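You operate a simulated robot arm through the tools that you are given. There is no shell and no other tool. Be economical: measure what you need, move in short steps, check, and stop when the job is done.

You are at the controls of a simulated robot arm. One attempt, no reset.

## Task
Open the wipes door, take the yellow insert from the base film deck top and leave it on the bottom shelf of the wipes cabinet and shut the door again. Then open the white drawer, take the paper pad on the base film deck top and put it away in the inside of the white drawer, then shut the drawer. Then press the reset button two times. Then put one of the filters from the top of the check bench on the wall shelf over the check bench. Then put the red-rimmed cup in the sink bowl. Keep to this order. Set down upright: filter, red-rimmed cup.

The check looks at the end state, three seconds after you hand in, the way a careful person would. Anything else that was tipped, shoved, dropped, spilled or broken makes it a failure.

## Robot
A 7-joint arm with a fingered hand on a trunk, on a base that drives. Base frame: it is fixed to the floor where the robot stands at the start and does not move with it; the origin is under the middle of the robot, x ahead of it, y to its left, z up. Lengths are in mm, angles in rad, forces in N, time in s.
With the tool pointing down near the work surface it reaches from about 480 to 900 mm from the robot's upright axis, wherever it stands. Its first joint turns from -2.496 to 2.496 rad. Places, roughly: bottom shelf of the wipes cabinet [3700, -400, 300]; filter (6x6x12 cm) [-1200, 2500, 900]; inside of the white drawer [-1300, 2000, 700]; paper pad (8x7x2 cm) [2700, -1300, 900]; red-rimmed cup [-1500, 1500, 1000]; reset button [2000, 3800, 900]; sink bowl inside [-1600, 3900, 700]; wall shelf over the check bench (140x20 cm) [-1560, 1620, 1320]; white drawer [-1200, 2000, 700]; wipes door [4000, -300, 1000]; yellow insert (6x5x2 cm) [2700, -1200, 900]. Payload 3 kg.
The tool frame sits at the grasp point between the pads (the TCP): z along the fingers, y along the line on which they close. The tips reach 26 mm beyond it. The gripper opens to 148 mm. The gripper's body begins 73 mm behind the TCP. The gripper is a hand of 3 fingers: y runs from the thumb to the fingers, the wrist lies at [0, 0, -229] in the tool frame, and closing takes about 1.5 s.
Orientation is told as [roll, pitch, yaw] about the base's x, y, z axes, in that order, counted from this pose: with the fingers straight down and closing along the base's y, the tool's x points along the base's -x, its y along +y and its z along -z.

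## Interface
- The arm moves only by the tool apply_moves. Its argument "series" is a list of rows, each a list of 6 numbers: the shift along the tool's x, y, z in mm, then the turn, a rotation vector about the tool's x, y, z in rad. In form: [[dx, dy, dz, wx, wy, wz], ...]. A call has 1 to 20 rows; each row shifts and turns the commanded pose from where the row before left it, along the tool's axes as they then stand. "gripper" is the gripper command, from -1 (shut) to 1 (fully open), values between in proportion, set as the call begins (left out, the last holds). Each row takes 0.2 s and may step no farther than 50 mm and 0.15 rad from the row before; otherwise, or with a gripper value out of range, the whole call is refused. A pose out of reach is approached as far as the arm can. The call stops where the force on the tool passes 40 N (or 10 N more than at its start, if that is more) or the arm is blocked; 0.2 s more then pass. Each finger travels about 153 mm/s and halts on what it meets, pressing with about 24 N; the grip force reading is that of the motor and also rises with nothing between the fingers. The clock runs only during rows and for 0.2 s after the last one: add rows that do not move to give the fingers time. The reply holds the time, the measured pose of the TCP, the force on the tool along the base axes, the opening and the grip force, in the units named above and with some noise, with the torque about the TCP (base axes, N m) and any sound that the robot's microphone picked up.
- Cameras (640 x 400 px; columns grow to the right, rows downward): "scene" is now at [173.6, 7.7, 1735.5]; the picture's right is [0.07, -1.00, 0.00], its down [-0.38, -0.03, -0.93] and it looks along [0.92, 0.06, -0.38] (base axes); focal length 288 px, centre (320, 200). "wrist" rides on the gripper at [68, -39, -90] in the tool frame; the picture's right is [0.50, 0.87, 0.00], its down [-0.66, 0.38, -0.65] and it looks along [-0.57, 0.33, 0.76] (tool axes); focal length 222 px, centre (320, 200). There is no depth. A picture from a camera that has moved, and an enlarged one, comes with that camera's place and axes in the base frame and with its lens.
- capture(camera): a new picture of that camera. The clock stands still meanwhile.
- slide_trunk(by): slides the trunk up (or, below 0, down) by that many mm; the arm and the scene camera ride with it, the base frame stays. It gives what a move gives, with no picture.
- steer(legs): drives the robot by 1 to 6 legs, each [ahead, left, turn to the left] in mm, mm and rad, along the robot's own axes; the way and the turn of a leg run together, so that a leg with both is an arc; at most 1500 mm and 3.142 rad a leg. The arm and the cameras ride along, it lands a little off, and it stops where it bumps. It gives what a move gives.
- finger_targets(finger1, finger2, thumb_bend): sets how far each is bent, from 0 (flat) to 1 (curled in); at 0.3 the hand is open as for a grip, at 0.7 the pads meet at the TCP. One left out holds its place. A second passes; each finger stops where it meets its share of the squeeze, and holds until it gets a number again. A gripper value or a shape takes the hand back. It gives what a move gives, with no picture; readings hold the bend of each and the force on the fingers (four entries, about 0 where the hand has none), thumb and palm.
- preshape(shape): the hand has 3 fingers and takes this shape, open, in about a second: jaw (thumb against the fingers, like two jaws); tri (thumb and two fingers); tip (a fingertip pinch); poke (one finger out to press); point (the index stretched); flat (the hand flat); cup (the hand cupped); fist (a fist). The gripper value then closes the fingers along that shape, each until it touches; the sizes above hold for jaw. It gives what a move gives, with no picture.
- turn_head(pan, tilt): turns the head with the scene camera to pan (to the left, within 1.501 rad either way) and tilt (down, from -0.506 to 1.204), counted from straight ahead of the robot. It gives what a move gives.
- zoom(camera, box): a new picture of the part [left, top, right, bottom] of that camera's present view, enlarged. The clock stands still meanwhile.
- finish_job(): hands the job in; it is judged then, once.

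Work in short steps. Places have to be worked out from the pictures, the camera data and where the tool is seen: move nearer, look again, correct. Check each grasp and each placing, and mend what went wrong. You have 196 turns and 182 pictures in all, those below and enlarged ones among them. Open the gripper and draw the arm clear of the work before you hand the job in, unless the task says otherwise; then end with one line.

The tools are called after "Emit:" by a JSON object that holds its "name" and its "arguments". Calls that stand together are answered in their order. apply_moves: Moves the arm, as the interface text tells. Its arguments: {"type":"object","properties":{"series":{"type":"array","items":{"type":"array","items":{"type":"number"}}},"gripper":{"type":"number"}},"required":["series"]} The other tools are called the same way: slide_trunk (by) slides the trunk up or down; preshape (shape) gives the hand a shape; finger_targets (finger1, finger2, thumb_bend) moves the fingers one by one; steer (legs) drives the base; turn_head (pan, tilt) turns the head that bears the scene camera; capture (camera) takes a picture; zoom (camera, box) takes an enlarged picture of a part of a camera's view; finish_job () hands the job in.

At the start:

```text
time: 0.0
ee_pos: [702.9, 275.6, 1260.4]
ee_rot: [-0.001, 0.001, -0.001]
wrist_force: [0.2, -0.3, -0.1]
moment: [0.01, -0.01, 0.01]
width: 147.8
finger_force: 0.0
shape: jaw
bend: [0.3, 0.3, 0.3]
finger forces: [0.0, 0.1, 0.1, 0.0, 0.0, 0.0]
trunk travel left (down, up): [-628.0, 262.0]
robot x, y, heading: [2.4, -0.3, 0.002]
head pan, tilt: [0.068, 0.389]
```

scene: 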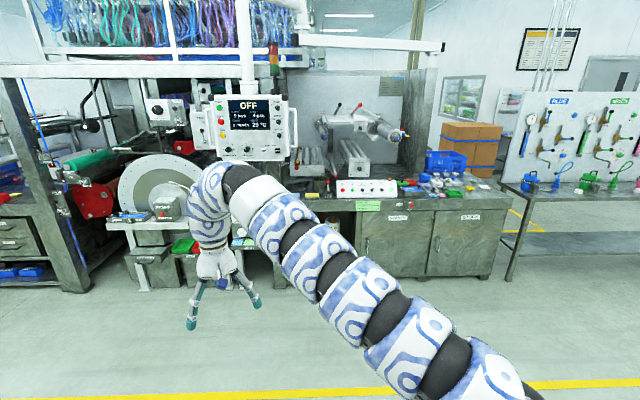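
wrist: 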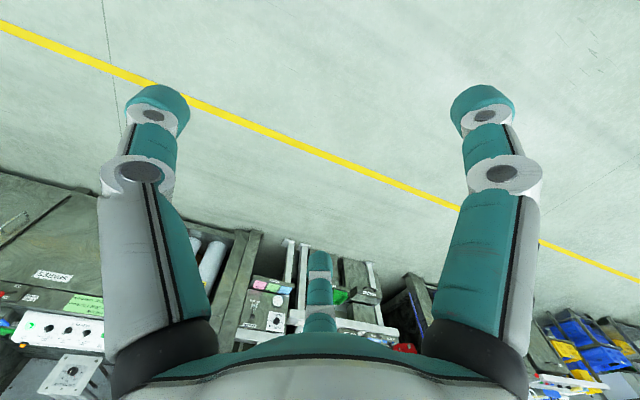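

I'll look more closely at the deck area and find the cabinet before driving.

Emit:
{"name": "zoom", "arguments": {"camera": "scene", "box": [300, 100, 540, 250]}}

Emit:
{"name": "zoom", "arguments": {"camera": "scene", "box": [240, 30, 480, 180]}}

```text
2.67 times, centred on (420, 175) of scene
camera zoom: at [173.6, 7.7, 1735.5], right [0.07, -1.0, 0.0], down [-0.38, -0.03, -0.93], along [0.92, 0.06, -0.38], focal length 767 px, centre (53, 267)
```

zoom: 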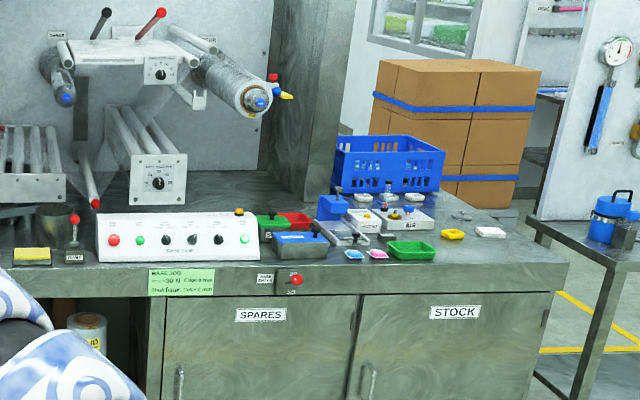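

```text
2.67 times, centred on (360, 105) of scene
camera zoom: at [173.6, 7.7, 1735.5], right [0.07, -1.0, 0.0], down [-0.38, -0.03, -0.93], along [0.92, 0.06, -0.38], focal length 767 px, centre (213, 453)
```

zoom: 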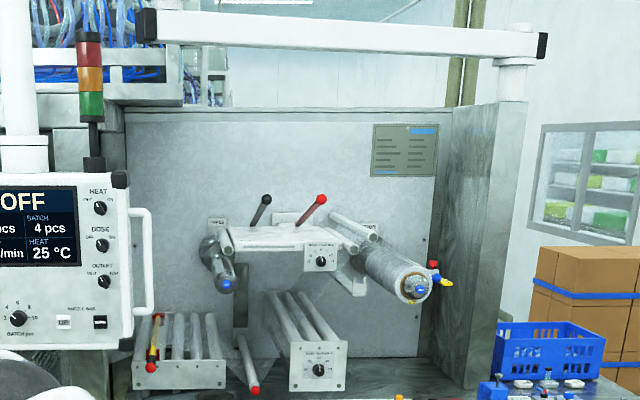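

The insert (yellow) and the pad (white) sit near the deck's right end. The wipes cabinet is not in view here, so I'll look around with the head.

Emit:
{"name": "turn_head", "arguments": {"pan": -0.8, "tilt": 0.3}}

Emit:
{"name": "capture", "arguments": {"camera": "scene"}}

Emit:
{"name": "turn_head", "arguments": {"pan": 0.8, "tilt": 0.3}}

Emit:
{"name": "capture", "arguments": {"camera": "scene"}}

Emit:
{"name": "turn_head", "arguments": {"pan": 1.5, "tilt": 0.3}}

Emit:
{"name": "capture", "arguments": {"camera": "scene"}}

```text
time: 1.2
ee_pos: [701.2, 276.4, 1261.9]
ee_rot: [0.0, -0.001, 0.0]
wrist_force: [-0.3, 0.4, -0.1]
moment: [-0.01, 0.01, -0.04]
width: 147.9
finger_force: 0.0
shape: jaw
bend: [0.3, 0.3, 0.3]
finger forces: [0.1, 0.0, 0.1, 0.0, 0.1, 0.1]
trunk travel left (down, up): [-628.0, 262.0]
robot x, y, heading: [1.6, -2.9, -0.002]
head pan, tilt: [-0.799, 0.3]
```

```text
177 pictures are left
camera scene: at [146.2, -65.4, 1743.7], right [-0.72, -0.7, 0.0], down [-0.21, 0.21, -0.96], along [0.67, -0.68, -0.3], focal length 288 px, centre (320, 200)
```

scene: 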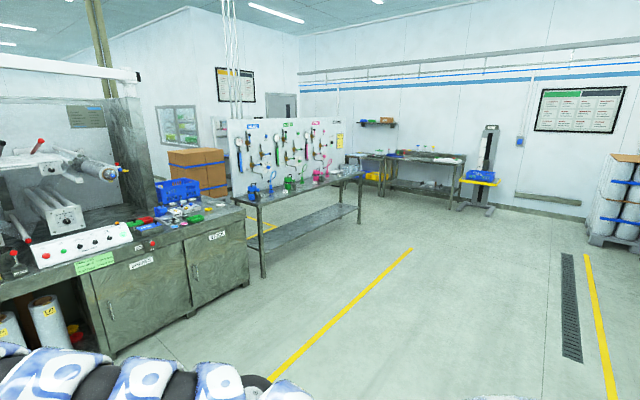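

```text
time: 2.9
ee_pos: [701.9, 276.7, 1258.8]
ee_rot: [0.0, -0.001, 0.0]
wrist_force: [0.3, -0.3, 0.6]
moment: [0.01, -0.01, 0.01]
width: 148.1
finger_force: 0.0
shape: jaw
bend: [0.3, 0.3, 0.3]
finger forces: [0.0, 0.0, 0.1, 0.0, 0.0, 0.0]
trunk travel left (down, up): [-628.0, 262.0]
robot x, y, heading: [0.9, 3.7, -0.0]
head pan, tilt: [0.799, 0.3]
```

```text
176 pictures are left
camera scene: at [146.2, 68.4, 1743.7], right [0.72, -0.7, 0.0], down [-0.21, -0.21, -0.96], along [0.67, 0.68, -0.3], focal length 288 px, centre (320, 200)
```

scene: 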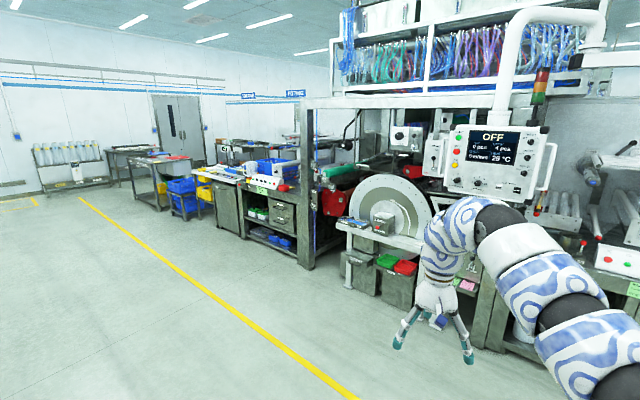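

```text
time: 3.9
ee_pos: [701.3, 275.5, 1259.1]
ee_rot: [0.0, -0.002, 0.0]
wrist_force: [-1.0, -0.3, -0.5]
moment: [-0.03, -0.02, -0.01]
width: 147.8
finger_force: 0.1
shape: jaw
bend: [0.3, 0.3, 0.3]
finger forces: [0.0, 0.0, 0.1, 0.0, 0.0, 0.0]
trunk travel left (down, up): [-628.0, 262.0]
robot x, y, heading: [-1.7, -1.1, -0.002]
head pan, tilt: [1.499, 0.3]
```

```text
175 pictures are left
camera scene: at [87.8, 94.6, 1743.7], right [1.0, -0.07, 0.0], down [-0.02, -0.29, -0.96], along [0.07, 0.95, -0.3], focal length 288 px, centre (320, 200)
```

scene: 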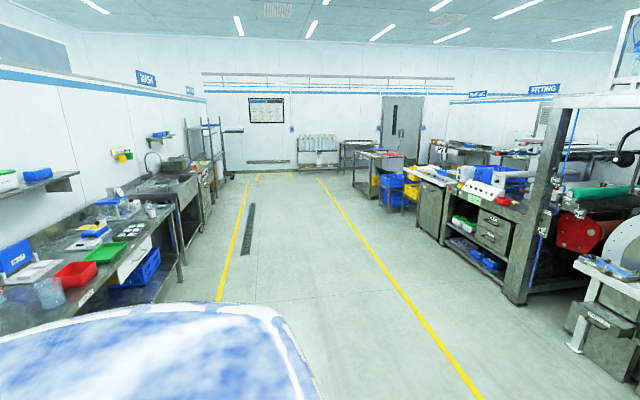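

The passage behind the machine seems to be around the right-hand pump bench. I'll inspect that corner.

Emit:
{"name": "turn_head", "arguments": {"pan": -0.65, "tilt": 0.3}}

Emit:
{"name": "zoom", "arguments": {"camera": "scene", "box": [120, 40, 440, 240]}}

Emit:
{"name": "zoom", "arguments": {"camera": "scene", "box": [20, 150, 260, 300]}}

```text
time: 6.0
ee_pos: [702.2, 275.3, 1258.9]
ee_rot: [0.0, 0.001, 0.001]
wrist_force: [1.0, 0.4, -0.7]
moment: [-0.01, -0.01, -0.02]
width: 147.9
finger_force: 0.0
shape: jaw
bend: [0.3, 0.3, 0.3]
finger forces: [0.0, 0.0, 0.1, 0.1, 0.0, 0.1]
trunk travel left (down, up): [-628.0, 262.0]
robot x, y, heading: [0.4, -1.4, 0.001]
head pan, tilt: [-0.649, 0.3]
```

```text
2.00 times, centred on (280, 140) of scene
camera zoom: at [155.4, -54.9, 1743.7], right [-0.6, -0.8, 0.0], down [-0.24, 0.18, -0.96], along [0.76, -0.58, -0.3], focal length 575 px, centre (400, 320)
```

zoom: 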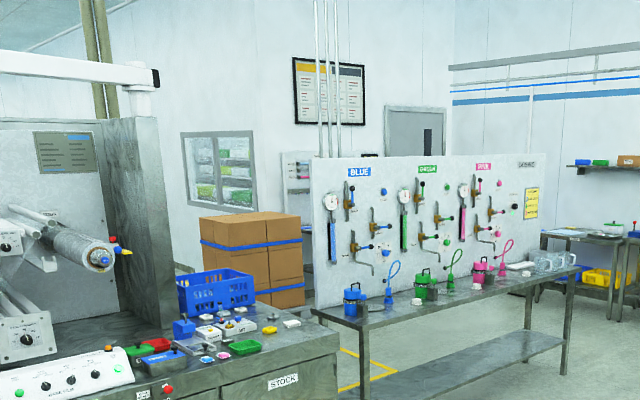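

```text
2.67 times, centred on (140, 225) of scene
camera zoom: at [155.4, -54.9, 1743.7], right [-0.6, -0.8, 0.0], down [-0.24, 0.18, -0.96], along [0.76, -0.58, -0.3], focal length 767 px, centre (800, 133)
```

zoom: 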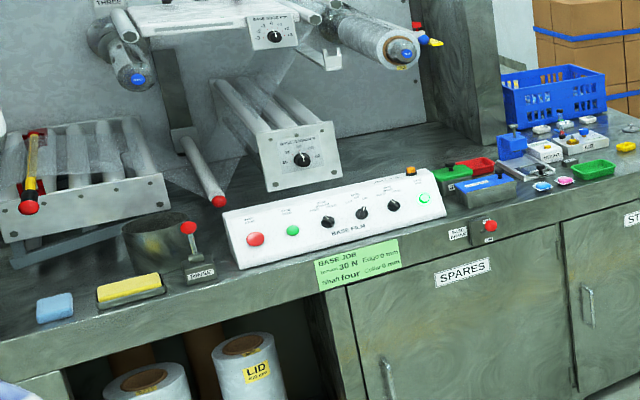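

The way behind looks open past the pump bench's far end, at about y = -4300. I'll draw the arm in and drive there diagonally.

Emit:
{"name": "apply_moves", "arguments": {"series": [[45, 0, 0, 0, 0, 0], [45, 0, 0, 0, 0, 0], [45, 0, 0, 0, 0, 0], [45, 0, 0, 0, 0, 0]]}}

Emit:
{"name": "steer", "arguments": {"legs": [[0, 0, -1.19], [1500, 0, 0], [1500, 0, 0], [1500, 0, 0], [0, 0, 1.19]]}}

Emit:
{"name": "turn_head", "arguments": {"pan": 0.5, "tilt": 0.3}}

Emit:
{"name": "capture", "arguments": {"camera": "scene"}}

```text
time: 7.0
ee_pos: [583.9, 329.9, 1242.3]
ee_rot: [0.002, 0.0, -0.001]
wrist_force: [0.1, 0.8, 0.1]
moment: [-0.04, -0.04, -0.01]
width: 147.9
finger_force: 0.1
shape: jaw
bend: [0.3, 0.3, 0.3]
finger forces: [0.0, 0.0, 0.1, 0.1, 0.0, 0.1]
out of reach, approached as far as the arm can: row 1, 2, 3, 4
trunk travel left (down, up): [-628.0, 262.0]
robot x, y, heading: [1.5, 1.7, -0.004]
head pan, tilt: [-0.649, 0.3]
```

```text
time: 34.3
ee_pos: [2315.2, -3793.4, 1244.0]
ee_rot: [0.003, 0.0, 0.027]
wrist_force: [0.5, -0.6, -0.1]
moment: [0.04, -0.03, -0.01]
width: 147.7
finger_force: 0.0
shape: jaw
bend: [0.3, 0.3, 0.3]
finger forces: [0.0, 0.0, 0.0, 0.0, 0.1, 0.1]
trunk travel left (down, up): [-628.0, 262.0]
robot x, y, heading: [1740.6, -4140.5, 0.031]
head pan, tilt: [-0.649, 0.3]
```

```text
time: 35.7
ee_pos: [2314.3, -3793.5, 1242.4]
ee_rot: [0.005, 0.002, 0.028]
wrist_force: [0.6, 0.8, 0.6]
moment: [-0.05, -0.02, 0.0]
width: 148.0
finger_force: 0.0
shape: jaw
bend: [0.3, 0.3, 0.3]
finger forces: [0.1, 0.0, 0.0, 0.0, 0.0, 0.0]
trunk travel left (down, up): [-628.0, 262.0]
robot x, y, heading: [1739.0, -4138.5, 0.03]
head pan, tilt: [0.499, 0.3]
```

```text
172 pictures are left
camera scene: at [1901.3, -4087.8, 1743.7], right [0.5, -0.86, 0.0], down [-0.26, -0.15, -0.96], along [0.83, 0.48, -0.3], focal length 288 px, centre (320, 200)
```

scene: 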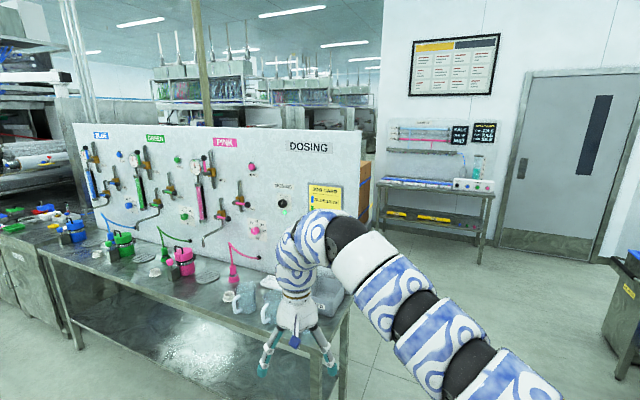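

The corridor behind is wide, with its wall near x = 6200. I'll keep right to clear the bench end, then advance to x ≈ 5000 and face +y.

Emit:
{"name": "steer", "arguments": {"legs": [[0, -250, 0], [1500, 0, 0], [1500, 0, 0], [0, 0, 1.54]]}}

Emit:
{"name": "turn_head", "arguments": {"pan": 0.2, "tilt": 0.3}}

Emit:
{"name": "capture", "arguments": {"camera": "scene"}}

```text
time: 55.3
ee_pos: [4424.8, -3750.9, 1241.5]
ee_rot: [0.003, 0.0, 1.558]
wrist_force: [-0.3, 0.8, 0.1]
moment: [0.0, -0.04, -0.01]
width: 147.8
finger_force: 0.1
shape: jaw
bend: [0.3, 0.3, 0.3]
finger forces: [0.1, 0.1, 0.0, 0.1, 0.0, 0.0]
trunk travel left (down, up): [-628.0, 262.0]
robot x, y, heading: [4748.2, -4341.5, 1.564]
head pan, tilt: [0.499, 0.3]
```

```text
time: 56.1
ee_pos: [4424.8, -3748.8, 1242.8]
ee_rot: [0.006, 0.0, 1.56]
wrist_force: [-0.3, 0.2, 0.3]
moment: [0.0, -0.01, -0.01]
width: 147.9
finger_force: 0.0
shape: jaw
bend: [0.3, 0.3, 0.3]
finger forces: [0.1, 0.1, 0.0, 0.0, 0.0, 0.0]
trunk travel left (down, up): [-628.0, 262.0]
robot x, y, heading: [4747.2, -4338.8, 1.56]
head pan, tilt: [0.201, 0.3]
```

```text
171 pictures are left
camera scene: at [4730.7, -4165.6, 1743.7], right [0.98, 0.19, 0.0], down [0.06, -0.29, -0.96], along [-0.18, 0.94, -0.3], focal length 288 px, centre (320, 200)
```

scene: 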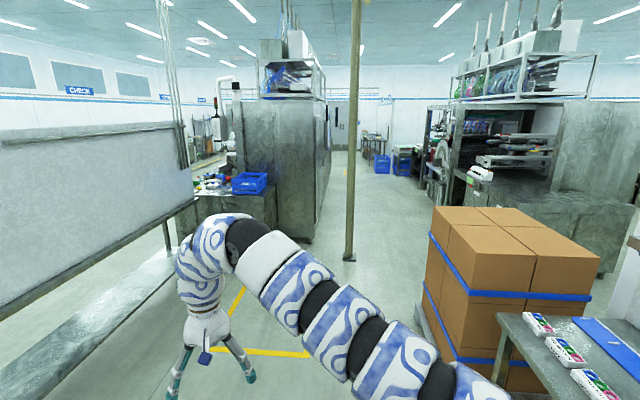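

The machine's back (steel panels, x ≈ 3850) faces this aisle, and a pole stands near (4490, -980). I'll drive nearer to see the doors.

Emit:
{"name": "steer", "arguments": {"legs": [[1500, 0, 0], [900, 250, 0]]}}

Emit:
{"name": "turn_head", "arguments": {"pan": 0.1, "tilt": 0.35}}

Emit:
{"name": "capture", "arguments": {"camera": "scene"}}

Emit:
{"name": "turn_head", "arguments": {"pan": 0.9, "tilt": 0.4}}

Emit:
{"name": "capture", "arguments": {"camera": "scene"}}

```text
time: 68.0
ee_pos: [4188.2, -1361.4, 1242.2]
ee_rot: [0.002, 0.0, 1.562]
wrist_force: [-0.2, 0.0, -0.7]
moment: [-0.02, 0.0, -0.02]
width: 147.9
finger_force: 0.1
shape: jaw
bend: [0.3, 0.3, 0.3]
finger forces: [0.0, 0.1, 0.1, 0.0, 0.0, 0.0]
trunk travel left (down, up): [-628.0, 262.0]
robot x, y, heading: [4515.2, -1947.4, 1.566]
head pan, tilt: [0.201, 0.3]
```

```text
time: 68.7
ee_pos: [4187.3, -1360.7, 1241.4]
ee_rot: [0.004, -0.001, 1.562]
wrist_force: [0.0, -0.4, 0.0]
moment: [0.03, -0.01, -0.01]
width: 148.0
finger_force: 0.1
shape: jaw
bend: [0.3, 0.3, 0.3]
finger forces: [0.1, 0.1, 0.0, 0.1, 0.0, 0.1]
trunk travel left (down, up): [-628.0, 262.0]
robot x, y, heading: [4514.8, -1946.4, 1.565]
head pan, tilt: [0.099, 0.351]
```

```text
170 pictures are left
camera scene: at [4504.7, -1774.0, 1739.0], right [1.0, 0.09, 0.0], down [0.03, -0.34, -0.94], along [-0.09, 0.94, -0.34], focal length 288 px, centre (320, 200)
```

scene: 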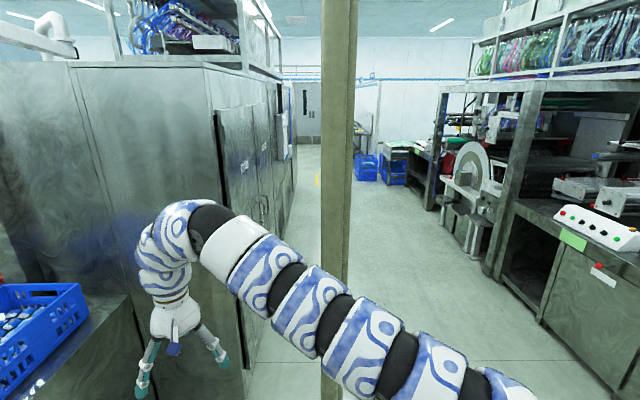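

```text
time: 69.8
ee_pos: [4187.5, -1361.3, 1241.3]
ee_rot: [0.004, 0.0, 1.561]
wrist_force: [-0.4, -1.2, -0.5]
moment: [-0.01, 0.01, 0.02]
width: 147.9
finger_force: 0.1
shape: jaw
bend: [0.3, 0.3, 0.3]
finger forces: [0.0, 0.0, 0.0, 0.1, 0.0, 0.0]
trunk travel left (down, up): [-628.0, 262.0]
robot x, y, heading: [4510.4, -1948.8, 1.566]
head pan, tilt: [0.901, 0.4]
```

```text
169 pictures are left
camera scene: at [4441.1, -1808.6, 1734.5], right [0.63, 0.78, 0.0], down [0.3, -0.24, -0.92], along [-0.72, 0.58, -0.39], focal length 288 px, centre (320, 200)
```

scene: 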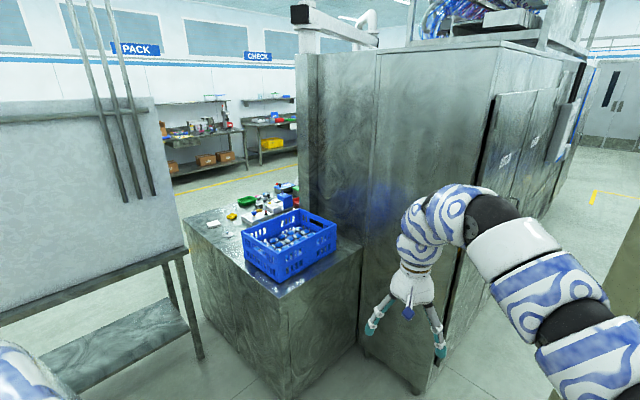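

From here the deck's end, with the yellow insert and white pad, can be reached from behind. I'll read the door labels now.

Emit:
{"name": "zoom", "arguments": {"camera": "scene", "box": [440, 40, 640, 165]}}

Emit:
{"name": "zoom", "arguments": {"camera": "scene", "box": [170, 170, 350, 282]}}

```text
3.20 times, centred on (540, 102) of scene
camera zoom: at [4441.1, -1808.6, 1734.5], right [0.63, 0.78, 0.0], down [0.3, -0.24, -0.92], along [-0.72, 0.58, -0.39], focal length 920 px, centre (-384, 512)
```

zoom: 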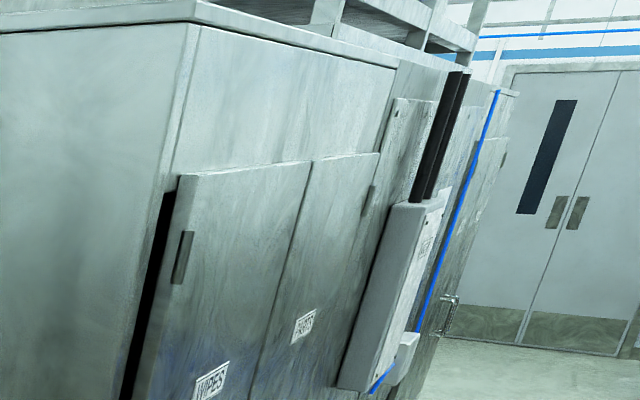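

```text
3.56 times, centred on (260, 226) of scene
camera zoom: at [4441.1, -1808.6, 1734.5], right [0.63, 0.78, 0.0], down [0.3, -0.24, -0.92], along [-0.72, 0.58, -0.39], focal length 1022 px, centre (533, 108)
```

zoom: 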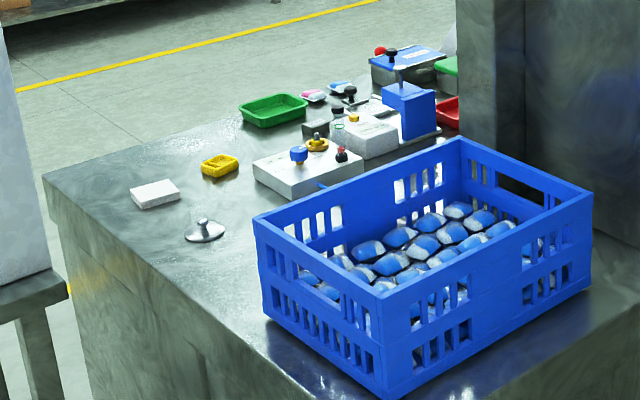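

The WIPES door is the near one, hinged on its south edge with the handle on the north side. I'll check clearance on my right before passing the pole.

Emit:
{"name": "turn_head", "arguments": {"pan": -0.5, "tilt": 0.5}}

Emit:
{"name": "capture", "arguments": {"camera": "scene"}}

```text
time: 71.3
ee_pos: [4187.4, -1360.9, 1243.8]
ee_rot: [0.003, 0.0, 1.562]
wrist_force: [-0.2, 0.2, 0.0]
moment: [-0.05, 0.02, 0.01]
width: 147.8
finger_force: 0.0
shape: jaw
bend: [0.3, 0.3, 0.3]
finger forces: [0.0, 0.0, 0.1, 0.0, 0.0, 0.0]
trunk travel left (down, up): [-628.0, 262.0]
robot x, y, heading: [4515.2, -1947.5, 1.559]
head pan, tilt: [-0.499, 0.499]
```

```text
166 pictures are left
camera scene: at [4557.4, -1787.2, 1725.3], right [0.87, -0.49, 0.0], down [-0.23, -0.42, -0.88], along [0.43, 0.77, -0.48], focal length 288 px, centre (320, 200)
```

scene: 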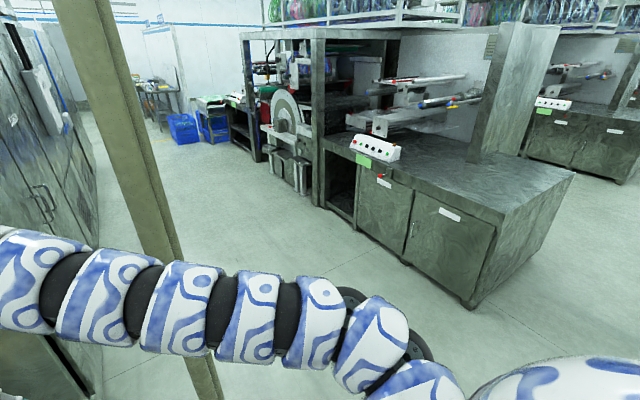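

The aisle is wide here. I'll check the carton stack on my right to choose a safe lane past the pole.

Emit:
{"name": "turn_head", "arguments": {"pan": -1.3, "tilt": 0.7}}

Emit:
{"name": "capture", "arguments": {"camera": "scene"}}

```text
time: 72.5
ee_pos: [4187.8, -1361.4, 1242.0]
ee_rot: [0.004, 0.001, 1.562]
wrist_force: [0.9, 0.4, -0.6]
moment: [0.01, 0.02, 0.0]
width: 147.8
finger_force: 0.0
shape: jaw
bend: [0.3, 0.3, 0.3]
finger forces: [0.0, 0.0, 0.1, 0.0, 0.1, 0.0]
trunk travel left (down, up): [-628.0, 262.0]
robot x, y, heading: [4512.0, -1950.6, 1.564]
head pan, tilt: [-1.3, 0.7]
```

```text
165 pictures are left
camera scene: at [4595.3, -1844.6, 1707.6], right [0.26, -0.97, 0.0], down [-0.62, -0.17, -0.77], along [0.74, 0.2, -0.64], focal length 288 px, centre (320, 200)
```

scene: 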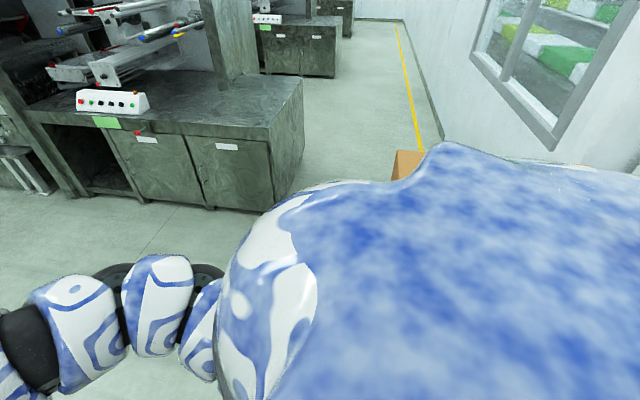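

The cartons are behind my right side (y < -1850), so the lane ahead is clear. I'll pass the pole on the right, then turn to face the doors.

Emit:
{"name": "steer", "arguments": {"legs": [[600, -550, 0], [1300, 0, 0], [0, 0, 1.577]]}}

Emit:
{"name": "turn_head", "arguments": {"pan": 0.0, "tilt": 0.5}}

Emit:
{"name": "capture", "arguments": {"camera": "scene"}}

```text
time: 75.1
ee_pos: [4468.4, -1058.7, 1242.3]
ee_rot: [0.009, 0.004, 1.6]
wrist_force: [-6.6, -5.3, 1.6]
moment: [0.29, -0.12, 0.48]
width: 147.9
finger_force: 0.0
shape: jaw
bend: [0.3, 0.3, 0.3]
finger forces: [0.0, 6.9, 0.1, 0.0, 0.0, 0.0]
trunk travel left (down, up): [-628.0, 262.0]
robot x, y, heading: [4807.9, -1627.0, 1.572]
head pan, tilt: [-1.3, 0.7]
stopped in leg 1: the robot was blocked; the commanded pose is now the measured one
```

```text
time: 76.6
ee_pos: [4469.6, -1058.0, 1240.8]
ee_rot: [0.009, 0.003, 1.598]
wrist_force: [-6.6, -5.0, 1.8]
moment: [0.28, -0.22, 0.52]
width: 147.8
finger_force: 0.0
shape: jaw
bend: [0.3, 0.3, 0.3]
finger forces: [0.0, 8.1, 0.1, 0.1, 0.1, 0.1]
trunk travel left (down, up): [-628.0, 262.0]
robot x, y, heading: [4805.4, -1627.5, 1.573]
head pan, tilt: [0.0, 0.499]
```

```text
164 pictures are left
camera scene: at [4807.2, -1456.4, 1725.5], right [1.0, 0.0, 0.0], down [0.0, -0.48, -0.88], along [0.0, 0.88, -0.48], focal length 288 px, centre (320, 200)
```

scene: 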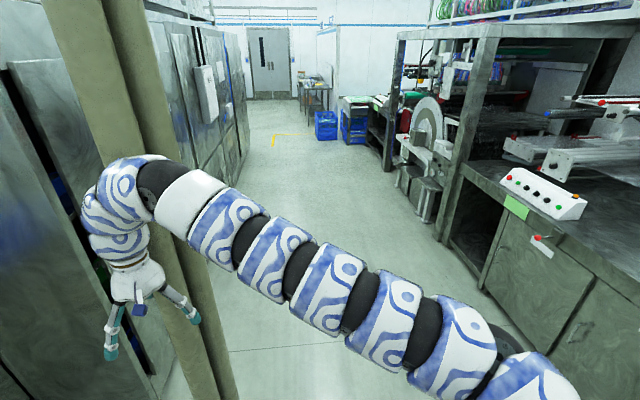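

The hand touched the pole on the diagonal. I'll back off, go further right, then ahead.

Emit:
{"name": "steer", "arguments": {"legs": [[-150, 0, 0], [0, -330, 0], [1550, 0, 0], [0, 0, 1.57]]}}

Emit:
{"name": "capture", "arguments": {"camera": "scene"}}

```text
refused: 1550 is not a number from -1500 to 1500
```

```text
163 pictures are left
camera scene: at [4807.2, -1456.4, 1725.5], right [1.0, 0.0, 0.0], down [0.0, -0.48, -0.88], along [0.0, 0.88, -0.48], focal length 288 px, centre (320, 200)
```

scene: 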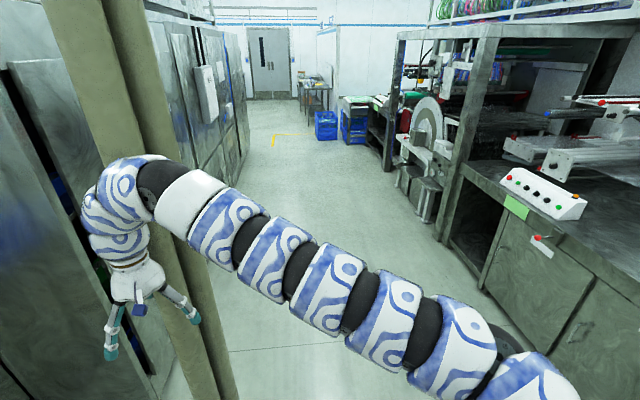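

That leg was over the limit, so I'll split it.

Emit:
{"name": "steer", "arguments": {"legs": [[-150, 0, 0], [0, -330, 0], [1500, 0, 0], [0, 0, 1.57]]}}

Emit:
{"name": "capture", "arguments": {"camera": "scene"}}

```text
time: 78.8
ee_pos: [4544.5, -1192.6, 1239.5]
ee_rot: [0.007, 0.005, 1.612]
wrist_force: [-0.5, 0.5, -0.1]
moment: [-0.01, -0.06, 0.01]
width: 147.8
finger_force: 0.1
shape: jaw
bend: [0.3, 0.3, 0.3]
finger forces: [0.1, 0.0, 0.1, 0.0, 0.0, 0.1]
trunk travel left (down, up): [-628.0, 262.0]
robot x, y, heading: [4894.1, -1759.2, 1.581]
head pan, tilt: [0.0, 0.499]
stopped in leg 2: the robot was blocked; the commanded pose is now the measured one
```

```text
162 pictures are left
camera scene: at [4888.9, -1584.1, 1724.8], right [1.0, 0.01, 0.0], down [0.01, -0.48, -0.88], along [-0.01, 0.88, -0.48], focal length 288 px, centre (320, 200)
```

scene: 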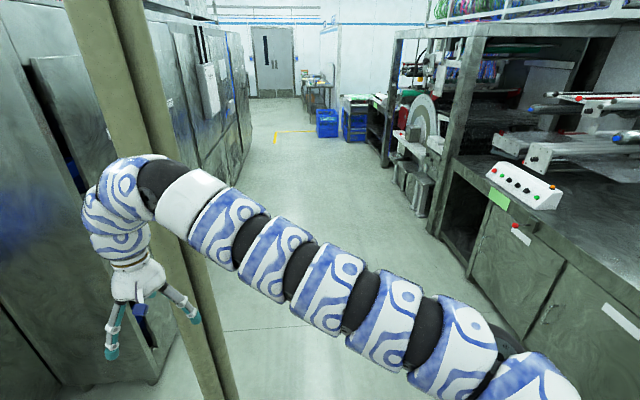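

The cartons block on the right, so the lane is narrow. I'll swing the hand to straight ahead of the robot so it clears the pole, then drive a straight lane.

Emit:
{"name": "apply_moves", "arguments": {"series": [[-14, -45, 0, 0, 0, 0], [-14, -45, 0, 0, 0, 0], [-14, -45, 0, 0, 0, 0], [-14, -45, 0, 0, 0, 0], [-10, -45, 0, 0, 0, 0], [-10, -45, 0, 0, 0, 0], [-10, -45, 0, 0, 0, 0], [-5, -45, 0, 0, 0, 0]]}}

Emit:
{"name": "steer", "arguments": {"legs": [[0, 30, 0], [1500, 0, -0.01]]}}

Emit:
{"name": "capture", "arguments": {"camera": "scene"}}

```text
time: 80.6
ee_pos: [4800.9, -1003.9, 1244.3]
ee_rot: [0.013, 0.001, 1.615]
wrist_force: [-0.4, 0.0, 1.1]
moment: [-0.01, 0.01, 0.0]
width: 148.1
finger_force: 0.1
shape: jaw
bend: [0.3, 0.3, 0.3]
finger forces: [0.0, 0.0, 0.1, 0.0, 0.1, 0.0]
out of reach, approached as far as the arm can: row 1, 2, 3, 4, 5, 6, 7, 8
trunk travel left (down, up): [-628.0, 262.0]
robot x, y, heading: [4893.4, -1759.5, 1.587]
head pan, tilt: [0.0, 0.499]
```

```text
time: 88.5
ee_pos: [4745.1, 506.5, 1243.6]
ee_rot: [0.011, 0.003, 1.614]
wrist_force: [0.2, -0.3, 0.4]
moment: [0.01, -0.04, -0.02]
width: 148.0
finger_force: 0.1
shape: jaw
bend: [0.3, 0.3, 0.3]
finger forces: [0.0, 0.0, 0.0, 0.0, 0.0, 0.1]
trunk travel left (down, up): [-628.0, 262.0]
robot x, y, heading: [4838.7, -251.8, 1.59]
head pan, tilt: [0.0, 0.499]
```

```text
161 pictures are left
camera scene: at [4837.0, -77.8, 1725.3], right [1.0, 0.02, 0.0], down [0.01, -0.48, -0.88], along [-0.01, 0.88, -0.48], focal length 288 px, centre (320, 200)
```

scene: 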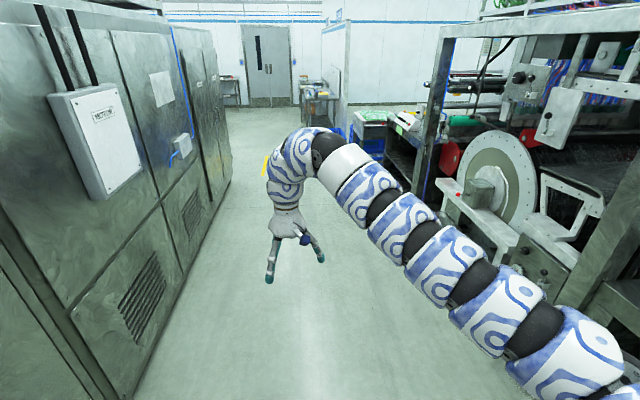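

I'm past the pole, so I'll look left at the WIPES door from here.

Emit:
{"name": "turn_head", "arguments": {"pan": 1.45, "tilt": 0.6}}

Emit:
{"name": "capture", "arguments": {"camera": "scene"}}

```text
time: 90.1
ee_pos: [4746.0, 505.4, 1242.4]
ee_rot: [0.012, 0.002, 1.615]
wrist_force: [0.0, 0.2, 0.0]
moment: [0.0, -0.01, 0.02]
width: 147.9
finger_force: 0.1
shape: jaw
bend: [0.3, 0.3, 0.3]
finger forces: [0.1, 0.1, 0.0, 0.0, 0.0, 0.0]
trunk travel left (down, up): [-628.0, 262.0]
robot x, y, heading: [4841.5, -248.3, 1.585]
head pan, tilt: [1.45, 0.6]
```

```text
160 pictures are left
camera scene: at [4750.5, -159.8, 1716.3], right [0.1, 0.99, 0.0], down [0.56, -0.06, -0.83], along [-0.82, 0.09, -0.56], focal length 288 px, centre (320, 200)
```

scene: 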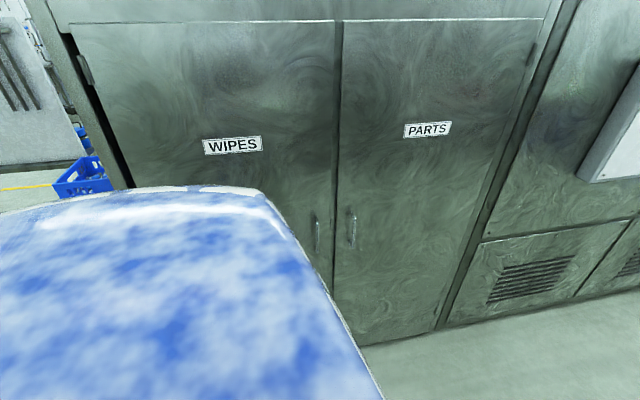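

The WIPES handle is at about (4010, -90, z 980–1130), and the door's hinge edge is near y = -590. I'll back away 300 mm, then turn to face it.

Emit:
{"name": "steer", "arguments": {"legs": [[0, -300, 0], [0, 0, 1.555]]}}

Emit:
{"name": "turn_head", "arguments": {"pan": 0.0, "tilt": 0.5}}

Emit:
{"name": "capture", "arguments": {"camera": "scene"}}

```text
time: 95.9
ee_pos: [4377.5, -320.7, 1243.0]
ee_rot: [0.013, -0.001, -3.122]
wrist_force: [-0.2, -0.7, -0.3]
moment: [0.0, 0.01, 0.0]
width: 147.9
finger_force: 0.0
shape: jaw
bend: [0.3, 0.3, 0.3]
finger forces: [0.0, 0.1, 0.0, 0.0, 0.0, 0.0]
trunk travel left (down, up): [-628.0, 262.0]
robot x, y, heading: [5136.0, -245.7, 3.135]
head pan, tilt: [1.45, 0.6]
```

```text
time: 97.5
ee_pos: [4377.4, -320.8, 1244.3]
ee_rot: [0.009, -0.001, -3.123]
wrist_force: [-0.7, 0.0, 0.5]
moment: [-0.04, -0.01, 0.03]
width: 147.8
finger_force: 0.1
shape: jaw
bend: [0.3, 0.3, 0.3]
finger forces: [0.0, 0.1, 0.0, 0.1, 0.1, 0.1]
trunk travel left (down, up): [-628.0, 262.0]
robot x, y, heading: [5136.4, -244.0, 3.132]
head pan, tilt: [0.0, 0.499]
```

```text
159 pictures are left
camera scene: at [4965.0, -243.1, 1725.3], right [0.01, 1.0, 0.0], down [0.48, 0.0, -0.88], along [-0.88, 0.01, -0.48], focal length 288 px, centre (320, 200)
```

scene: 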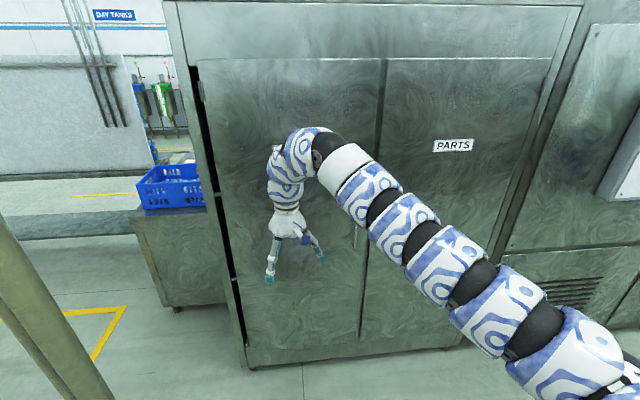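

The robot faces the doors. I'll tilt the tool to point horizontally at the door (about tool y) and close the opening partway, to handle size.

Emit:
{"name": "apply_moves", "arguments": {"series": [[0, 0, 0, 0, -0.15, 0], [0, 0, 0, 0, -0.15, 0], [0, 0, 0, 0, -0.15, 0], [0, 0, 0, 0, -0.15, 0], [0, 0, 0, 0, -0.15, 0], [0, 0, 0, 0, -0.15, 0], [0, 0, 0, 0, -0.15, 0], [0, 0, 0, 0, -0.15, 0], [0, 0, 0, 0, -0.15, 0], [0, 0, 0, 0, -0.15, 0], [0, 0, 0, 0, -0.07, 0]], "gripper": 0.2}}

Emit:
{"name": "capture", "arguments": {"camera": "scene"}}

Emit:
{"name": "capture", "arguments": {"camera": "wrist"}}

```text
time: 99.9
ee_pos: [4377.5, -321.0, 1242.9]
ee_rot: [0.012, -0.001, -3.123]
wrist_force: [0.3, 0.1, -0.1]
moment: [0.01, 0.02, -0.01]
width: 89.4
finger_force: 0.1
shape: jaw
bend: [0.32, 0.32, 0.7]
finger forces: [0.0, 0.1, 0.1, 0.0, 0.1, 0.0]
out of reach, approached as far as the arm can: row 1, 2, 3, 4, 5, 6, 7, 8, 9, 10, 11
trunk travel left (down, up): [-628.0, 262.0]
robot x, y, heading: [5134.2, -248.7, 3.132]
head pan, tilt: [0.0, 0.499]
```

```text
158 pictures are left
camera scene: at [4965.0, -243.0, 1725.3], right [0.01, 1.0, 0.0], down [0.48, 0.0, -0.88], along [-0.88, 0.01, -0.48], focal length 288 px, centre (320, 200)
```

scene: 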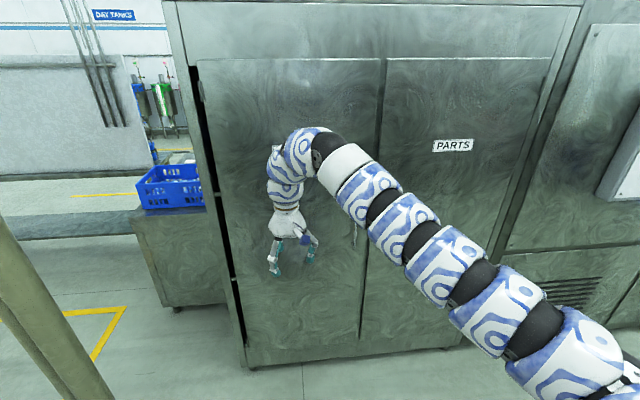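

```text
157 pictures are left
camera wrist: at [4444.7, -278.0, 1333.5], right [0.52, -0.86, 0.01], down [-0.65, -0.38, 0.66], along [-0.56, -0.35, -0.75], focal length 222 px, centre (320, 200)
```

wrist: 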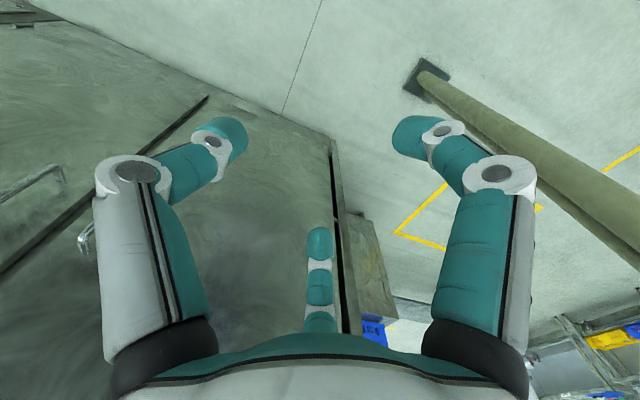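

The tilt was unreachable here, presumably a joint limit with the hand this high and close. I'll lower the hand first and try the tilt again.

Emit:
{"name": "apply_moves", "arguments": {"series": [[0, 0, 50, 0, 0, 0], [0, 0, 50, 0, 0, 0], [0, 0, 50, 0, 0, 0], [0, 0, 50, 0, 0, 0], [0, 0, 0, 0, -0.15, 0], [0, 0, 0, 0, -0.15, 0], [0, 0, 0, 0, -0.15, 0]]}}

```text
time: 101.5
ee_pos: [4376.3, -319.8, 1233.7]
ee_rot: [0.013, 0.001, -3.124]
wrist_force: [0.3, -0.3, 0.2]
moment: [0.02, 0.0, 0.04]
width: 89.5
finger_force: 0.0
shape: jaw
bend: [0.32, 0.32, 0.7]
finger forces: [0.1, 0.1, 0.0, 0.0, 0.1, 0.0]
out of reach, approached as far as the arm can: row 1, 2, 3, 4, 5, 6, 7
trunk travel left (down, up): [-628.0, 262.0]
robot x, y, heading: [5137.9, -245.4, 3.13]
head pan, tilt: [0.0, 0.499]
```

Commanded poses may be accumulating away from the measured one. I'll probe with a still row, then raise the trunk a little, which may reset it.

Emit:
{"name": "apply_moves", "arguments": {"series": [[0, 0, 0, 0, 0, 0]]}}

Emit:
{"name": "apply_moves", "arguments": {"series": [[-50, 0, 0, 0, 0, 0], [-50, 0, 0, 0, 0, 0]]}}

```text
time: 101.9
ee_pos: [4376.8, -318.8, 1234.4]
ee_rot: [0.012, 0.002, -3.124]
wrist_force: [0.0, 0.8, -1.1]
moment: [0.06, -0.01, -0.02]
width: 89.5
finger_force: 0.0
shape: jaw
bend: [0.32, 0.32, 0.7]
finger forces: [0.0, 0.0, 0.0, 0.0, 0.0, 0.1]
trunk travel left (down, up): [-628.0, 262.0]
robot x, y, heading: [5133.7, -245.3, 3.136]
head pan, tilt: [0.0, 0.499]
```

```text
time: 102.5
ee_pos: [4273.7, -320.3, 1229.9]
ee_rot: [0.012, 0.003, -3.121]
wrist_force: [0.9, -3.8, -0.6]
moment: [0.34, 0.08, -0.01]
width: 89.1
finger_force: 0.0
shape: jaw
bend: [0.32, 0.32, 0.7]
finger forces: [0.0, 0.0, 0.0, 0.0, 0.1, 0.1]
trunk travel left (down, up): [-628.0, 262.0]
robot x, y, heading: [5133.8, -244.7, 3.134]
head pan, tilt: [0.0, 0.499]
```

Commands follow the real pose, so I was just at the inner limit. With the hand farther out, I'll try lowering, then tilting.

Emit:
{"name": "apply_moves", "arguments": {"series": [[0, 0, 40, 0, 0, 0], [0, 0, 40, 0, 0, 0], [0, 0, 0, 0, -0.15, 0], [0, 0, 0, 0, -0.15, 0]]}}

```text
time: 103.5
ee_pos: [4271.4, -334.9, 1166.3]
ee_rot: [0.0, -0.31, -3.09]
wrist_force: [1.6, -0.4, -2.7]
moment: [0.04, 0.18, -0.03]
width: 89.2
finger_force: 0.1
shape: jaw
bend: [0.32, 0.32, 0.7]
finger forces: [0.1, 0.0, 0.1, 0.0, 0.0, 0.0]
out of reach, approached as far as the arm can: row 4
trunk travel left (down, up): [-628.0, 262.0]
robot x, y, heading: [5132.6, -246.9, 3.132]
head pan, tilt: [0.0, 0.499]
```

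Tilting brings the wrist too close to the body. I'll back the base off 250 mm and tilt about the wrist instead, letting the TCP swing forward.

Emit:
{"name": "steer", "arguments": {"legs": [[-280, 0, 0]]}}

Emit:
{"name": "apply_moves", "arguments": {"series": [[-32, 0, -2, 0, -0.14, 0], [-32, 0, -2, 0, -0.14, 0], [-32, 0, -2, 0, -0.14, 0], [-32, 0, -2, 0, -0.14, 0], [-32, 0, -2, 0, -0.14, 0], [-32, 0, -2, 0, -0.14, 0], [-32, 0, -2, 0, -0.14, 0], [-32, 0, -2, 0, -0.14, 0], [-32, 0, -2, 0, -0.14, 0]]}}

```text
time: 105.5
ee_pos: [4534.6, -335.9, 1159.5]
ee_rot: [0.01, -0.296, -3.094]
wrist_force: [0.4, 0.3, 0.5]
moment: [-0.01, -0.03, 0.01]
width: 89.3
finger_force: 0.0
shape: jaw
bend: [0.32, 0.32, 0.7]
finger forces: [0.0, 0.0, 0.0, 0.0, 0.0, 0.0]
trunk travel left (down, up): [-628.0, 262.0]
robot x, y, heading: [5400.4, -248.3, 3.134]
head pan, tilt: [0.0, 0.499]
stopped in leg 1: the robot was blocked; the commanded pose is now the measured one
```

```text
time: 107.5
ee_pos: [4370.8, -342.7, 1375.0]
ee_rot: [0.537, -1.557, 2.652]
wrist_force: [-0.3, 0.1, 0.0]
moment: [0.0, 0.02, 0.01]
width: 89.0
finger_force: 0.2
shape: jaw
bend: [0.32, 0.32, 0.7]
finger forces: [0.0, 0.1, 0.1, 0.0, 0.0, 0.0]
trunk travel left (down, up): [-628.0, 262.0]
robot x, y, heading: [5395.1, -247.0, 3.133]
head pan, tilt: [0.0, 0.499]
```

Now the tool is horizontal. The base bumped something behind at x ≈ 5400, so I'll move forward slightly, lower the trunk, and look.

Emit:
{"name": "steer", "arguments": {"legs": [[80, -200, 0]]}}

Emit:
{"name": "slide_trunk", "arguments": {"by": -320}}

Emit:
{"name": "capture", "arguments": {"camera": "scene"}}

Emit:
{"name": "capture", "arguments": {"camera": "wrist"}}

```text
time: 109.2
ee_pos: [4291.9, -140.7, 1373.1]
ee_rot: [0.488, -1.553, 2.702]
wrist_force: [-0.3, 0.3, -0.5]
moment: [-0.01, 0.0, 0.03]
width: 89.0
finger_force: 0.0
shape: jaw
bend: [0.32, 0.32, 0.7]
finger forces: [0.0, 0.0, 0.1, 0.0, 0.0, 0.1]
trunk travel left (down, up): [-628.0, 262.0]
robot x, y, heading: [5321.4, -44.4, 3.132]
head pan, tilt: [0.0, 0.499]
```

```text
time: 112.4
ee_pos: [4293.1, -141.3, 1054.5]
ee_rot: [0.467, -1.555, 2.724]
wrist_force: [0.7, -0.2, 0.4]
moment: [0.0, 0.01, 0.01]
width: 88.8
finger_force: 0.0
shape: jaw
bend: [0.32, 0.32, 0.7]
finger forces: [0.0, 0.0, 0.0, 0.0, 0.2, 0.1]
trunk travel left (down, up): [-308.0, 582.0]
robot x, y, heading: [5323.5, -47.8, 3.137]
head pan, tilt: [0.0, 0.499]
```

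```text
156 pictures are left
camera scene: at [5148.7, -44.4, 1405.4], right [0.01, 1.0, 0.0], down [0.48, 0.0, -0.88], along [-0.88, 0.01, -0.48], focal length 288 px, centre (320, 200)
```

scene: 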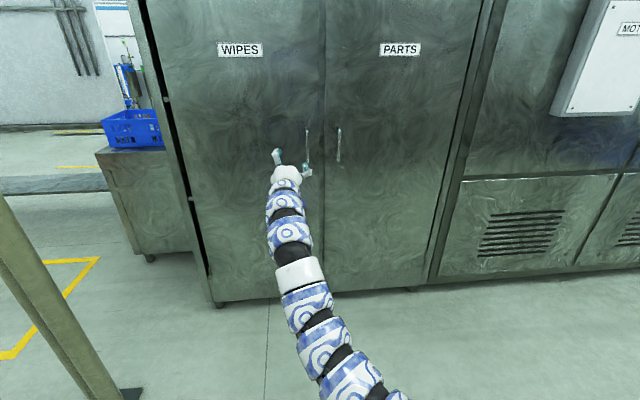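

```text
155 pictures are left
camera wrist: at [4382.6, -97.8, 988.2], right [0.05, -0.87, -0.49], down [0.66, -0.34, 0.67], along [-0.75, -0.36, 0.56], focal length 222 px, centre (320, 200)
```

wrist: 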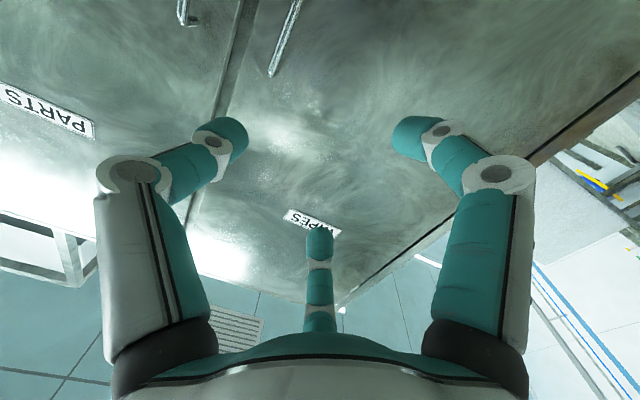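

Triangulating puts the handle at about (3985, -87, z 930–1090). I'll align, approach to within about 60 mm, and look.

Emit:
{"name": "apply_moves", "arguments": {"series": [[20, -27, 0, 0, 0, 0], [20, -27, 0, 0, 0, 0], [0, 0, 45, 0, 0, 0], [0, 0, 45, 0, 0, 0], [0, 0, 45, 0, 0, 0], [0, 0, 45, 0, 0, 0], [0, 0, 40, 0, 0, 0]]}}

Emit:
{"name": "capture", "arguments": {"camera": "wrist"}}

Emit:
{"name": "zoom", "arguments": {"camera": "scene", "box": [240, 100, 400, 200]}}

```text
time: 114.0
ee_pos: [4120.1, -93.5, 1010.8]
ee_rot: [0.46, -1.555, 2.731]
wrist_force: [-0.8, 0.2, -0.3]
moment: [-0.06, 0.02, 0.0]
width: 89.0
finger_force: 0.0
shape: jaw
bend: [0.32, 0.32, 0.7]
finger forces: [0.0, 0.0, 0.0, 0.0, 0.0, 0.1]
out of reach, approached as far as the arm can: row 6, 7
trunk travel left (down, up): [-308.0, 582.0]
robot x, y, heading: [5314.5, -49.0, 3.135]
head pan, tilt: [0.0, 0.499]
```

```text
154 pictures are left
camera wrist: at [4208.7, -49.0, 945.2], right [0.05, -0.87, -0.49], down [0.66, -0.34, 0.67], along [-0.75, -0.36, 0.56], focal length 222 px, centre (320, 200)
```

wrist: 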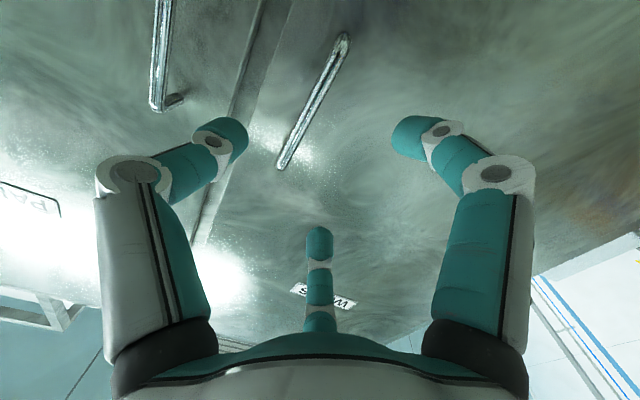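

```text
4.00 times, centred on (320, 150) of scene
camera zoom: at [5148.4, -44.0, 1405.2], right [0.01, 1.0, 0.0], down [0.48, 0.0, -0.88], along [-0.88, 0.01, -0.48], focal length 1150 px, centre (320, 400)
```

zoom: 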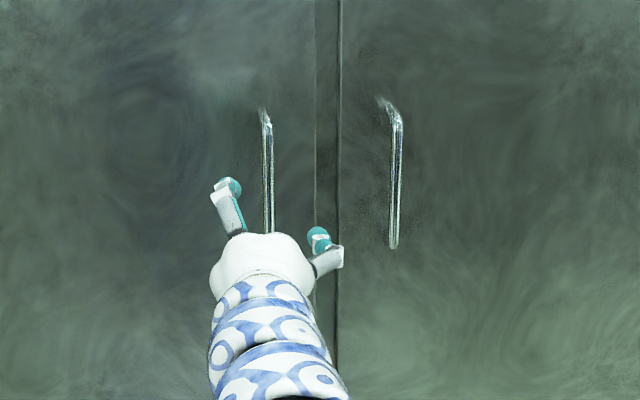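

The hand is well centred on the handle but at full reach. I'll retract a bit, drive 190 mm ahead, then approach with the arm.

Emit:
{"name": "apply_moves", "arguments": {"series": [[0, 0, -45, 0, 0, 0], [0, 0, -45, 0, 0, 0]]}}

Emit:
{"name": "steer", "arguments": {"legs": [[170, 0, 0]]}}

Emit:
{"name": "capture", "arguments": {"camera": "wrist"}}

```text
time: 114.8
ee_pos: [4203.8, -140.8, 987.5]
ee_rot: [-0.766, -1.526, -2.311]
wrist_force: [-1.6, 0.6, 0.0]
moment: [0.02, 0.04, 0.0]
width: 88.8
finger_force: 0.0
shape: jaw
bend: [0.32, 0.32, 0.7]
finger forces: [0.1, 0.0, 0.0, 0.0, 0.0, 0.0]
trunk travel left (down, up): [-308.0, 582.0]
robot x, y, heading: [5318.6, -45.5, 3.134]
head pan, tilt: [0.0, 0.499]
stopped in row 2: the arm was blocked; the commanded pose is now the measured one
```

```text
time: 116.2
ee_pos: [4034.4, -140.3, 988.7]
ee_rot: [-0.776, -1.527, -2.302]
wrist_force: [0.7, 0.2, 0.2]
moment: [0.0, 0.01, -0.01]
width: 88.9
finger_force: 0.0
shape: jaw
bend: [0.32, 0.32, 0.7]
finger forces: [0.0, 0.0, 0.0, 0.0, 0.0, 0.0]
trunk travel left (down, up): [-308.0, 582.0]
robot x, y, heading: [5150.8, -46.4, 3.134]
head pan, tilt: [0.0, 0.499]
```

```text
152 pictures are left
camera wrist: at [4123.7, -91.7, 926.2], right [0.07, -0.85, -0.53], down [0.66, -0.36, 0.66], along [-0.75, -0.39, 0.53], focal length 222 px, centre (320, 200)
```

wrist: 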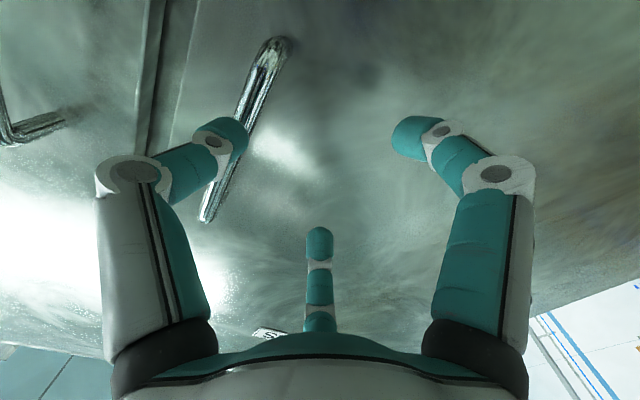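

The arm jumped a little, and the hand is now 50 mm off to the south with the handle beside a finger. I'll back off slightly and shift over.

Emit:
{"name": "apply_moves", "arguments": {"series": [[0, 0, -30, 0, 0, 0], [0, 0, -20, 0, 0, 0], [-15, -28, 0, 0, 0, 0], [-15, -28, 0, 0, 0, 0]]}}

Emit:
{"name": "capture", "arguments": {"camera": "wrist"}}

```text
time: 117.2
ee_pos: [4080.3, -83.2, 1022.3]
ee_rot: [-0.764, -1.528, -2.309]
wrist_force: [-0.1, -0.9, 0.1]
moment: [0.0, 0.03, 0.0]
width: 88.7
finger_force: 0.2
shape: jaw
bend: [0.32, 0.32, 0.7]
finger forces: [0.0, 0.1, 0.0, 0.0, 0.0, 0.1]
trunk travel left (down, up): [-308.0, 582.0]
robot x, y, heading: [5150.9, -45.9, 3.138]
head pan, tilt: [0.0, 0.499]
```

```text
151 pictures are left
camera wrist: at [4169.0, -34.5, 959.0], right [0.07, -0.85, -0.53], down [0.66, -0.36, 0.66], along [-0.75, -0.39, 0.53], focal length 222 px, centre (320, 200)
```

wrist: 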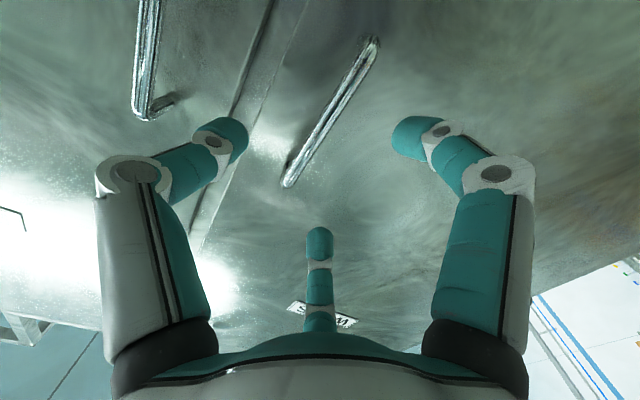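

Alignment is good now. I'll advance about 90 mm and close on the handle.

Emit:
{"name": "apply_moves", "arguments": {"series": [[0, 0, 35, 0, 0, 0], [0, 0, 35, 0, 0, 0], [0, 0, 18, 0, 0, 0]]}}

Emit:
{"name": "capture", "arguments": {"camera": "wrist"}}

```text
time: 118.0
ee_pos: [3991.4, -84.5, 1020.4]
ee_rot: [-0.768, -1.529, -2.309]
wrist_force: [-0.6, 0.3, 0.1]
moment: [-0.01, 0.0, 0.03]
width: 89.1
finger_force: 0.1
shape: jaw
bend: [0.32, 0.32, 0.7]
finger forces: [0.1, 0.0, 0.1, 0.0, 0.1, 0.0]
trunk travel left (down, up): [-308.0, 582.0]
robot x, y, heading: [5149.7, -46.9, 3.133]
head pan, tilt: [0.0, 0.499]
```

```text
150 pictures are left
camera wrist: at [4080.9, -37.4, 956.9], right [0.07, -0.85, -0.53], down [0.66, -0.36, 0.66], along [-0.75, -0.39, 0.53], focal length 222 px, centre (320, 200)
```

wrist: 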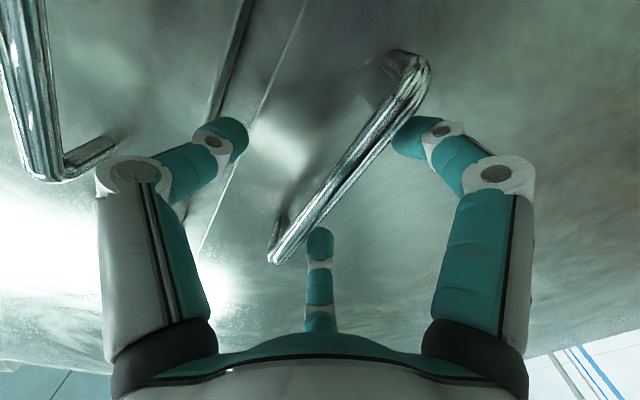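

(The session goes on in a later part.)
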